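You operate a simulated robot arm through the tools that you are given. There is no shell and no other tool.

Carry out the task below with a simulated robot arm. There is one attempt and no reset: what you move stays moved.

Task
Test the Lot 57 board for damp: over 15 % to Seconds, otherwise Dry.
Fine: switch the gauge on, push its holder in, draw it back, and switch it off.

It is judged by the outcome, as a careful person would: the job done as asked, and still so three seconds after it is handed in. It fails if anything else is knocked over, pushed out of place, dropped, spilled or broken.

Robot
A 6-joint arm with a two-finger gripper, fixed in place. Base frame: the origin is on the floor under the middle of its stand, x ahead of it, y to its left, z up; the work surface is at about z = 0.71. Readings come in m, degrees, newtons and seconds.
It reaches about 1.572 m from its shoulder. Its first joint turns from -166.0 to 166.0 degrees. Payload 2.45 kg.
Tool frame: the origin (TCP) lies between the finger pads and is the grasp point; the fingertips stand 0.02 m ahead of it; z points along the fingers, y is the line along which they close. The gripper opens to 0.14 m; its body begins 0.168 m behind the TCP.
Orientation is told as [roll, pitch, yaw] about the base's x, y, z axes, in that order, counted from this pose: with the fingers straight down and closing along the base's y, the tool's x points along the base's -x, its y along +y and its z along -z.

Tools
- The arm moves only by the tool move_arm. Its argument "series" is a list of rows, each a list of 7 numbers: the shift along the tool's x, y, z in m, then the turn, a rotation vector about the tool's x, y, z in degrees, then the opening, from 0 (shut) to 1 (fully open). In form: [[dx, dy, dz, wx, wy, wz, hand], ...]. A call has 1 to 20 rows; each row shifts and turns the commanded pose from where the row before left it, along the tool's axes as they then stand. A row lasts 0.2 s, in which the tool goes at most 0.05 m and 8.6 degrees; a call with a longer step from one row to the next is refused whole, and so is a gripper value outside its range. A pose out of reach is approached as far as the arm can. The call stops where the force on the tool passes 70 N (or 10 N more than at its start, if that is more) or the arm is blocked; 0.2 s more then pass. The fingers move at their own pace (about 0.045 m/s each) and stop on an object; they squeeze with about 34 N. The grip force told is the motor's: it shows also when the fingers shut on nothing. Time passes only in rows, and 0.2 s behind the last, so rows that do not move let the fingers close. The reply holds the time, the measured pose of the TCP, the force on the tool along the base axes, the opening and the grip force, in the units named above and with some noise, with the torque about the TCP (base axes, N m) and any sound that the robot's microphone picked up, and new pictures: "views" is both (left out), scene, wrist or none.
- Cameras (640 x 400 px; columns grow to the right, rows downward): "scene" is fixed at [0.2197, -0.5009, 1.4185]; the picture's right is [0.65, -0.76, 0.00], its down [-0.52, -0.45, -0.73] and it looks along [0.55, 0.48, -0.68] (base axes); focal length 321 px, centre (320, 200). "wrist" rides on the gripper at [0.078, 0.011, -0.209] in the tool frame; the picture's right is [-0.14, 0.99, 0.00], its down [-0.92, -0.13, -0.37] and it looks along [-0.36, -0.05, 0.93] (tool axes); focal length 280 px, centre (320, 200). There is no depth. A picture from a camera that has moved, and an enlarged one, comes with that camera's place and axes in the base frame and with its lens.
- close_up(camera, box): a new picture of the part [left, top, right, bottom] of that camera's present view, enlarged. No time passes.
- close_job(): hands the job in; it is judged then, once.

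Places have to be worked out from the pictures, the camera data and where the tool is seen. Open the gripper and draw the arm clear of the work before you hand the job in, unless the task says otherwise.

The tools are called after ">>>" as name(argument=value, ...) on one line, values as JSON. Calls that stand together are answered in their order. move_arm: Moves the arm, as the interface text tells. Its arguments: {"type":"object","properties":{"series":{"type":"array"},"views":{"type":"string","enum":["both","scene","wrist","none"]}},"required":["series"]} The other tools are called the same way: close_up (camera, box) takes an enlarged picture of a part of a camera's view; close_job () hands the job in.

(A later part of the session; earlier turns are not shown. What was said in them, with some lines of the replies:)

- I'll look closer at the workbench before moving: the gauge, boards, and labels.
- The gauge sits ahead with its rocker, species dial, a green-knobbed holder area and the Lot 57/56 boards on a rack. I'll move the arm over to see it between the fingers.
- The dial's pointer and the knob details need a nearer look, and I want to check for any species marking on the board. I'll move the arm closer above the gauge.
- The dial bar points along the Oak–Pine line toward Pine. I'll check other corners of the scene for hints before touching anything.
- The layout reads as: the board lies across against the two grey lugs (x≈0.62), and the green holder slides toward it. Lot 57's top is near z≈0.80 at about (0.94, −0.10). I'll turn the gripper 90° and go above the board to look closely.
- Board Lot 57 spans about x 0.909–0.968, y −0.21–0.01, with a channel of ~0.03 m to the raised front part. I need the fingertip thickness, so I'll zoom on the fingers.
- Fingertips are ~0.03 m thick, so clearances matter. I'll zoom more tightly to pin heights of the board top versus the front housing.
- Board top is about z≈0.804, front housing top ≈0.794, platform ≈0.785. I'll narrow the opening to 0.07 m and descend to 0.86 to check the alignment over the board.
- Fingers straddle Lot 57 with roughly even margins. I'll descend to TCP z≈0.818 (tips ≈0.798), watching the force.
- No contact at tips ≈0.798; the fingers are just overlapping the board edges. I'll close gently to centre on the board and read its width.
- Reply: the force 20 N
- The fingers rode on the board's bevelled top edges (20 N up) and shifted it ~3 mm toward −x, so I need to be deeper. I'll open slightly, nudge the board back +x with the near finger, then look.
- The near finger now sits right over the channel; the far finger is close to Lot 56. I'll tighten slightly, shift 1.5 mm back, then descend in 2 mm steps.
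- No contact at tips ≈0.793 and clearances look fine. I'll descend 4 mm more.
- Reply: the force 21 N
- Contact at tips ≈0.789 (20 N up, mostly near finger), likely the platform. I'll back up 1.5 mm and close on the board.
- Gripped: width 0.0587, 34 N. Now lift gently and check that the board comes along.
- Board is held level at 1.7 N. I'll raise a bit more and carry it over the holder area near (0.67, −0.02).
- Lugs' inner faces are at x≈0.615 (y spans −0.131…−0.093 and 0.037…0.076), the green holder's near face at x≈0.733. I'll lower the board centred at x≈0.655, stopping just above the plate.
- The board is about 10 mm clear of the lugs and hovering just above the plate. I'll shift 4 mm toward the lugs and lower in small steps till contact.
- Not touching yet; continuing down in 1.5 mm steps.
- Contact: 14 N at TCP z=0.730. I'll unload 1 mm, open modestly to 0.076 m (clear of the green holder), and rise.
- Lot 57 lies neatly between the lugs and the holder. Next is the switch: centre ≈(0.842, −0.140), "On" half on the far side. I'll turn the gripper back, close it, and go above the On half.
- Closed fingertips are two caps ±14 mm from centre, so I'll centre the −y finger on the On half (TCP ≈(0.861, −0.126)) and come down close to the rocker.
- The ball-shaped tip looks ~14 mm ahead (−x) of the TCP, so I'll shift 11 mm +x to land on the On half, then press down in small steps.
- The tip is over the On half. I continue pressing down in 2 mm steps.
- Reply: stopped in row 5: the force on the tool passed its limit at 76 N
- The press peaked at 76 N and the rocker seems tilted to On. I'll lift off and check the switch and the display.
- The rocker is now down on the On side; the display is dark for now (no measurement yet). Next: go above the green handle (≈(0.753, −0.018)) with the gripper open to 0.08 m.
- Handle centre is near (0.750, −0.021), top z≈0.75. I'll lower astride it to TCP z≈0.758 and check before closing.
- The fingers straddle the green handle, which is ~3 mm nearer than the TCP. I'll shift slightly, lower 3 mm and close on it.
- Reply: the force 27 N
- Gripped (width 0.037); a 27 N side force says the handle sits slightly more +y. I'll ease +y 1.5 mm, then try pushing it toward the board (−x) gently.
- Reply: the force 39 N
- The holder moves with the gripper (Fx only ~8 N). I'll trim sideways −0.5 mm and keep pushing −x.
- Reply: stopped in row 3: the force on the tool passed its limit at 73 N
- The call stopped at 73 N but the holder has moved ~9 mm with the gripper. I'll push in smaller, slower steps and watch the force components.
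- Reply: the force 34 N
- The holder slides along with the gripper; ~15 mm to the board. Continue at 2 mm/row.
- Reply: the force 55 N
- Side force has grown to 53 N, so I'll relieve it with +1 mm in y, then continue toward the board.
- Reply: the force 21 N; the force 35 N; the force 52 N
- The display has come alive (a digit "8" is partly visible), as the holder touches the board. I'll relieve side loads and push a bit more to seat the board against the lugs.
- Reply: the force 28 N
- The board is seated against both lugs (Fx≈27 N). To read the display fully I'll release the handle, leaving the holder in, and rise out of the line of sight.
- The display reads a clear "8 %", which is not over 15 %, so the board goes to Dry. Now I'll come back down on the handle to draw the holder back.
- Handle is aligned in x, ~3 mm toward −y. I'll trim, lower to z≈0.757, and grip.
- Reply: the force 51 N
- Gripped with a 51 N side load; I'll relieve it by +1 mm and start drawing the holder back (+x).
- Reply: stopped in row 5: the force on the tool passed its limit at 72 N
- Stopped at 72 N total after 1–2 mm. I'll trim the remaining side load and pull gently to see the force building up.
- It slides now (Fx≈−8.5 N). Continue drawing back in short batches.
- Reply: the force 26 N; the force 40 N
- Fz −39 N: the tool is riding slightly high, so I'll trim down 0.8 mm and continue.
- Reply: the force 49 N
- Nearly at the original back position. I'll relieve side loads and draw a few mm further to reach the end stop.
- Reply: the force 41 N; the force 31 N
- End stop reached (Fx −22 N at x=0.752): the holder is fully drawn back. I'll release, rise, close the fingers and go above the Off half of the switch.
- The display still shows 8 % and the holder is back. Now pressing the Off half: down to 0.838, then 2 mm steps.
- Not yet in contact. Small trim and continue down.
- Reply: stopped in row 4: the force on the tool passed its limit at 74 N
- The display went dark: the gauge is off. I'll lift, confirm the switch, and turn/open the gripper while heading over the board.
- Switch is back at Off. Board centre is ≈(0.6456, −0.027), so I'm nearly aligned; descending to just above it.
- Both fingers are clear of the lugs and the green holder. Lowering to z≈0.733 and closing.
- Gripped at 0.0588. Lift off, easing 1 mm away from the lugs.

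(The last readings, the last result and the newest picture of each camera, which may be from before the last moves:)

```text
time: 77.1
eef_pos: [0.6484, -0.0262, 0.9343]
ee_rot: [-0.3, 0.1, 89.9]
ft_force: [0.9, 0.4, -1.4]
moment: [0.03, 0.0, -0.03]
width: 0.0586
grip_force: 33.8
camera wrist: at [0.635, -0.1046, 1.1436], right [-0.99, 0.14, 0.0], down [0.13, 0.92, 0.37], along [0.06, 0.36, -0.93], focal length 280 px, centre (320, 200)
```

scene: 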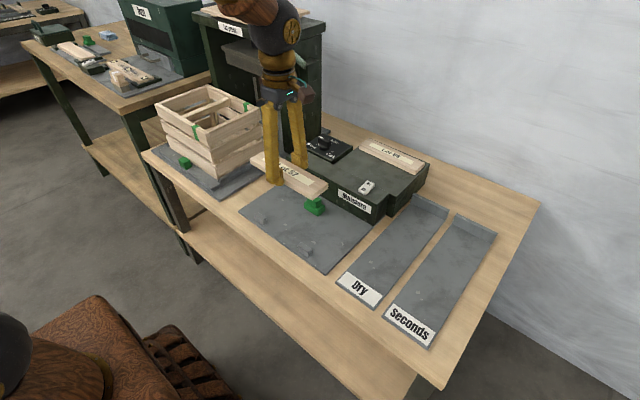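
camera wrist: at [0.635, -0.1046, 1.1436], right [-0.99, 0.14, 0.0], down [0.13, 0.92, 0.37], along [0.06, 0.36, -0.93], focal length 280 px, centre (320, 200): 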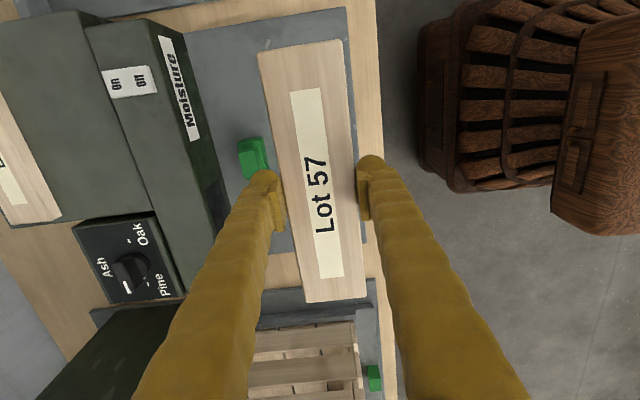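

Board held securely. Carrying it over the Dry lane (≈(0.78, −0.295)) and turning it lengthwise along the lane.

>>> move_arm(series=[[0.0383, -0.0188, 0, 0, 0, 0, 0.3], [0.0383, -0.0188, 0, 0, 0, 0, 0.3], [0.0383, -0.0188, 0, 0, 0, 0, 0.3], [0.0383, -0.0188, 0, 0, 0, 0, 0.3], [0.0383, -0.0188, 0, 0, 0, 0, 0.3], [0.0383, -0.0188, 0, 0, 0, 0, 0.3], [0.0383, -0.0188, 0, 0, 0, 0, 0.3], [0, 0, 0, 0, 0, 8.182, 0.3], [0, 0, 0, 0, 0, 8.182, 0.3], [0, 0, 0, 0, 0, 8.182, 0.3], [0, 0, 0, 0, 0, 8.182, 0.3], [0, 0, 0, 0, 0, 8.182, 0.3], [0, 0, 0, 0, 0, 8.182, 0.3], [0, 0, 0, 0, 0, 8.182, 0.3], [0, 0, 0, 0, 0, 8.182, 0.3], [0, 0, 0, 0, 0, 8.182, 0.3], [0, 0, 0, 0, 0, 8.182, 0.3], [0, 0, 0, 0, 0, 8.18, 0.3], [0, 0, 0, 0, 0, 0, 0.3]])

>>> close_up(camera="scene", box=[320, 140, 520, 360])

```text
time: 81.1
eef_pos: [0.7778, -0.2969, 0.9343]
ee_rot: [-0.1, -0.3, 0.0]
ft_force: [0.0, 0.0, -1.0]
moment: [0.0, -0.05, 0.02]
width: 0.0589
grip_force: 34.3
camera wrist: at [0.6981, -0.2854, 1.143], right [0.14, 0.99, 0.0], down [0.92, -0.13, 0.37], along [0.37, -0.05, -0.93], focal length 280 px, centre (320, 200)
```

scene: 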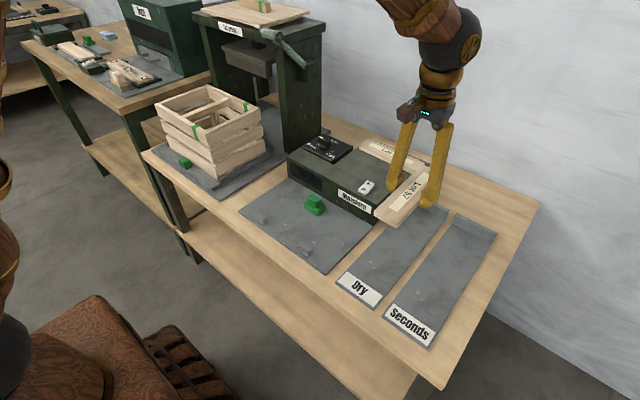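
wrist: 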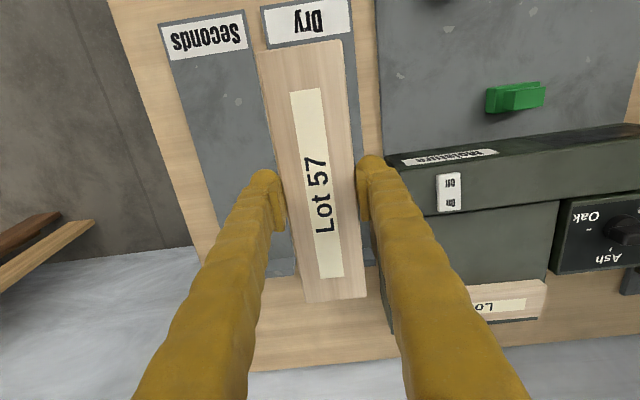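

```text
1.82 times, centred on (420, 250) of scene
camera zoom: at [0.2197, -0.5009, 1.4185], right [0.65, -0.76, 0.0], down [-0.52, -0.45, -0.73], along [0.55, 0.48, -0.68], focal length 584 px, centre (138, 109)
```

zoom: 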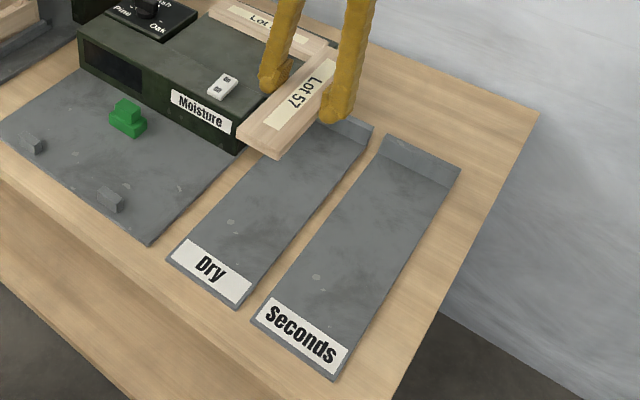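

The board is lined up above the Dry lane (lane y −0.355…−0.233). I'll lower it toward the tray.

>>> move_arm(series=[[0, 0.003, 0.03, 0, 0, 0, 0.3], [0, 0, 0.035, 0, 0, 0, 0.3], [0, 0, 0.035, 0, 0, 0, 0.3], [0, 0, 0.035, 0, 0, 0, 0.3], [0, 0, 0.03, 0, 0, 0, 0.3], [0, 0, 0.018, 0, 0, 0, 0.3], [0, 0, 0, 0, 0, 0, 0.3]])

>>> close_up(camera="scene", box=[330, 160, 470, 320])

```text
time: 82.7
eef_pos: [0.7786, -0.2914, 0.7528]
ee_rot: [0.0, -0.3, 0.1]
ft_force: [0.3, 0.2, -1.9]
moment: [-0.02, 0.01, 0.02]
width: 0.0587
grip_force: 34.3
camera wrist: at [0.7, -0.2815, 0.9614], right [0.14, 0.99, 0.0], down [0.92, -0.13, 0.37], along [0.37, -0.05, -0.93], focal length 280 px, centre (320, 200)
```

scene: 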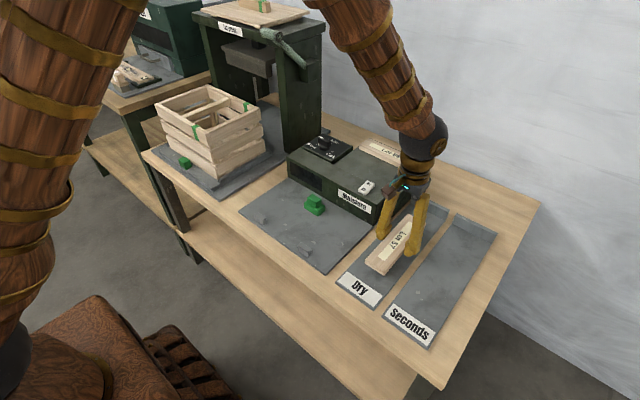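
wrist: 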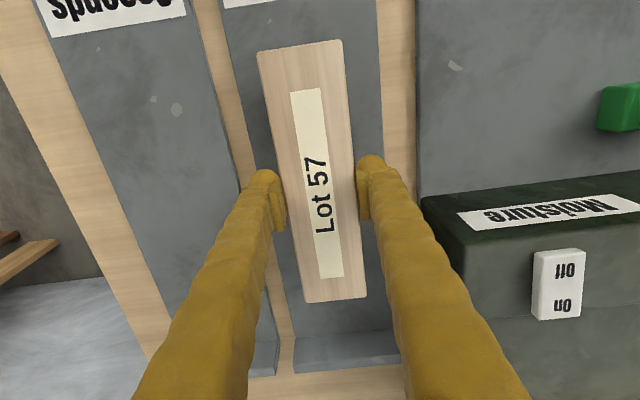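

```text
2.50 times, centred on (400, 240) of scene
camera zoom: at [0.2197, -0.5009, 1.4185], right [0.65, -0.76, 0.0], down [-0.52, -0.45, -0.73], along [0.55, 0.48, -0.68], focal length 803 px, centre (120, 100)
```

zoom: 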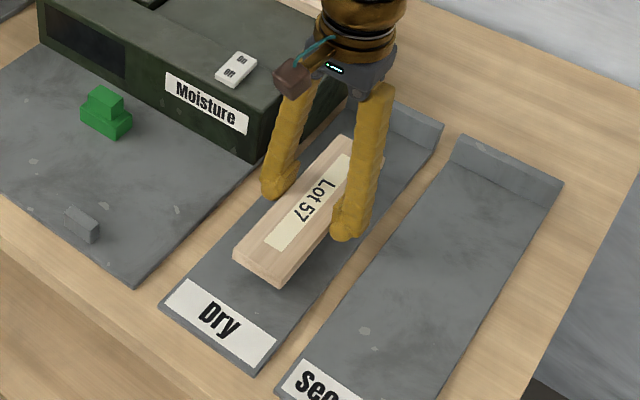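

Board is centred in the Dry lane, about 2 cm above. Lowering in small steps to contact.

>>> move_arm(series=[[0, 0, 0.004, 0, 0, 0, 0.3], [0, 0, 0.004, 0, 0, 0, 0.3], [0, 0, 0.003, 0, 0, 0, 0.3], [0, 0, 0.002, 0, 0, 0, 0.3], [0, 0, 0.002, 0, 0, 0, 0.3], [0, 0, 0, 0, 0, 0, 0.3]], views="none")

```text
time: 84.1
eef_pos: [0.778, -0.2912, 0.7365]
ee_rot: [-0.1, -0.3, 0.1]
ft_force: [0.0, 0.1, -1.0]
moment: [0.01, 0.01, -0.02]
width: 0.0585
grip_force: 34.3
```

>>> move_arm(series=[[0, 0, 0.0015, 0, 0, 0, 0.3], [0, 0, 0.0015, 0, 0, 0, 0.3], [0, 0, 0.0015, 0, 0, 0, 0.3], [0, 0, 0, 0, 0, 0, 0.3]], views="none")

```text
time: 85.1
eef_pos: [0.779, -0.2929, 0.732]
ee_rot: [-0.1, -0.4, 0.0]
ft_force: [0.9, 1.4, 8.2]
moment: [-0.17, 0.97, -0.09]
width: 0.0589
grip_force: 33.5
```

Near end touches first (slight −0.4° pitch). I'll level by 0.4° and settle another ~0.5 mm.

>>> move_arm(series=[[0, 0, 0, 0, 0.4, 0, 0.3], [0, 0, 0.0007, 0, 0, 0, 0.3], [0, 0, 0, 0, 0, 0, 0.3]], views="none")

```text
time: 85.9
eef_pos: [0.7786, -0.2915, 0.7314]
ee_rot: [-0.1, 0.1, 0.0]
ft_force: [3.3, -3.2, 11.9]
moment: [-0.14, -0.15, -0.03]
width: 0.0591
grip_force: 33.5
```

Now it rests flat (moments near zero, 12 N down). Releasing modestly and rising straight up.

>>> move_arm(series=[[0, 0, -0.0008, 0, 0, 0, 0.3], [0, 0, 0, 0, 0, 0, 0.5], [0, 0, 0, 0, 0, 0, 0.55], [0, 0, 0, 0, 0, 0, 0.55], [0, 0, -0.01, 0, 0, 0, 0.55], [0, 0, -0.03, 0, 0, 0, 0.55], [0, 0, -0.04, 0, 0, 0, 0.55], [0, 0, -0.045, 0, 0, 0, 0.55], [0, 0, -0.045, 0, 0, 0, 0.55], [0, 0, -0.045, 0, 0, 0, 0.6], [0, 0, -0.045, 0, 0, 0, 0.8], [0, 0, 0, 0, 0, 0, 1]])

>>> close_up(camera="scene", box=[330, 160, 470, 320])

```text
time: 88.5
eef_pos: [0.7753, -0.2895, 0.9935]
ee_rot: [-0.1, 0.1, -0.1]
ft_force: [0.3, -0.4, -1.1]
moment: [0.01, 0.0, 0.03]
width: 0.1353
grip_force: 0.1
camera wrist: at [0.6978, -0.2793, 1.2033], right [0.14, 0.99, 0.0], down [0.92, -0.13, 0.37], along [0.36, -0.05, -0.93], focal length 280 px, centre (320, 200)
```

scene: 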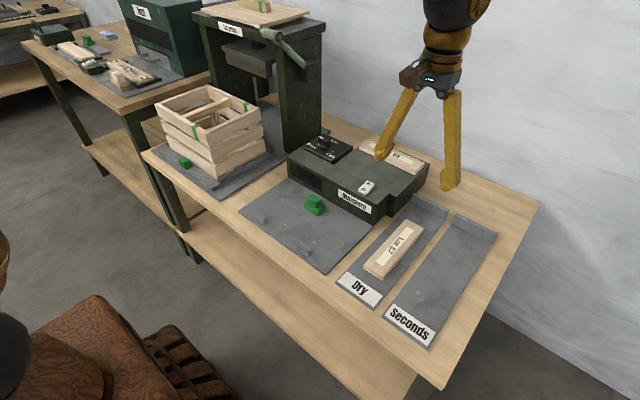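
wrist: 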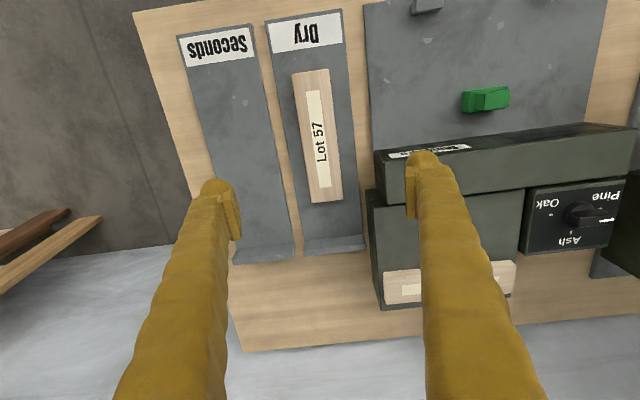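

```text
2.50 times, centred on (400, 240) of scene
camera zoom: at [0.2197, -0.5009, 1.4185], right [0.65, -0.76, 0.0], down [-0.52, -0.45, -0.73], along [0.55, 0.48, -0.68], focal length 803 px, centre (120, 100)
```

zoom: 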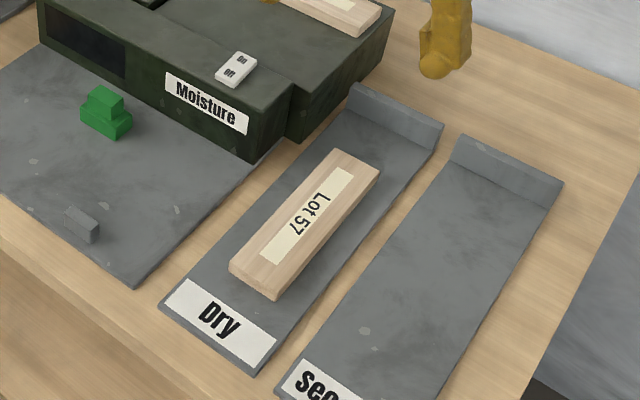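

Lot 57 rests flat in the Dry lane; the gauge is off, the holder is back, Lot 56 undisturbed. I'll draw the arm up and clear, then do a last check.

>>> move_arm(series=[[0, 0, -0.04, 0, 0, 0, 1], [0.02, 0.02, -0.03, 0, 0, 0, 1], [0.03, 0.03, -0.015, 0, 0, 0, 1], [0.03, 0.03, -0.015, 0, 0, 0, 1], [0.03, 0.03, 0, 0, 0, 0, 1], [0, 0, 0, 0, 0, 0, 1], [0, 0, 0, 0, 0, 0, 1]])

>>> close_up(camera="scene", box=[230, 120, 460, 320])

```text
time: 90.1
eef_pos: [0.6676, -0.1788, 1.0911]
ee_rot: [-0.1, 0.1, -0.1]
ft_force: [0.4, -0.6, 0.8]
moment: [0.04, 0.0, 0.0]
width: 0.1399
grip_force: 0.2
camera wrist: at [0.5882, -0.1685, 1.302], right [0.14, 0.99, 0.0], down [0.92, -0.13, 0.37], along [0.36, -0.05, -0.93], focal length 280 px, centre (320, 200)
```

scene: 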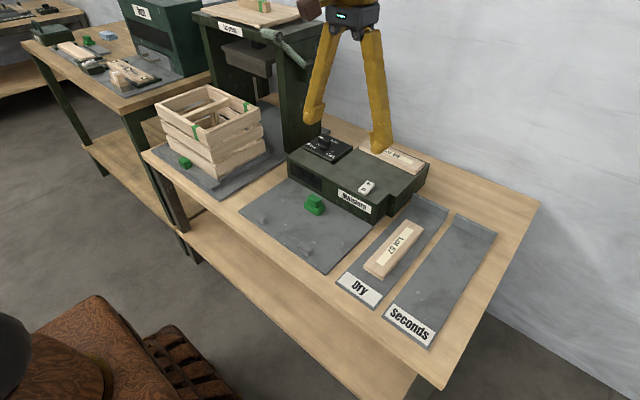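
wrist: 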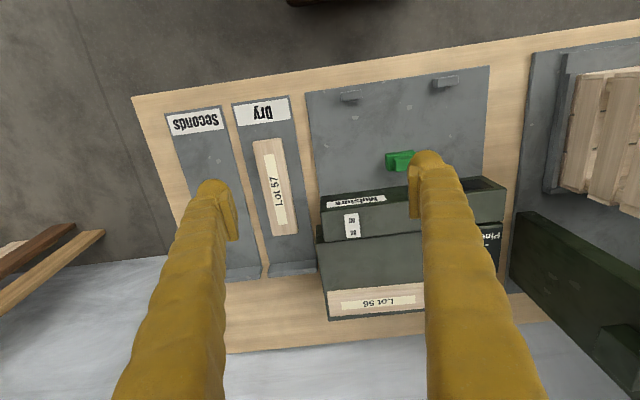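

```text
2.00 times, centred on (345, 220) of scene
camera zoom: at [0.2197, -0.5009, 1.4185], right [0.65, -0.76, 0.0], down [-0.52, -0.45, -0.73], along [0.55, 0.48, -0.68], focal length 643 px, centre (270, 160)
```

zoom: 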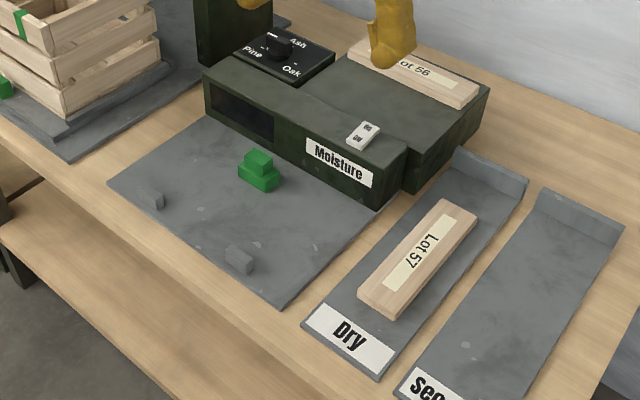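

The gauge read 8 % and Lot 57 lies in the Dry lane. The holder is drawn back, the switch is off, Lot 56 and the dial are untouched, and the gripper is open and clear. Handing the job in.

>>> close_job()

```text
The job is handed in.
```

The Lot 57 board measured 8 % on the moisture gauge, which is not over 15 %, so I put it in the Dry lane. The job has been handed in.

- **Gauge:** I switched it on, pushed the holder in until the board was seated, drew it back to its end stop, and switched it off. The display is dark again.
- **Species dial:** it was already at Pine and I left it there. Nothing on the board or in the task named the wood, so the 8 % is a Pine-setting reading.
- **Rest of the bench:** Lot 56 was not touched, and I saw nothing else knocked, pushed or dropped. The gripper is open and clear of the work.
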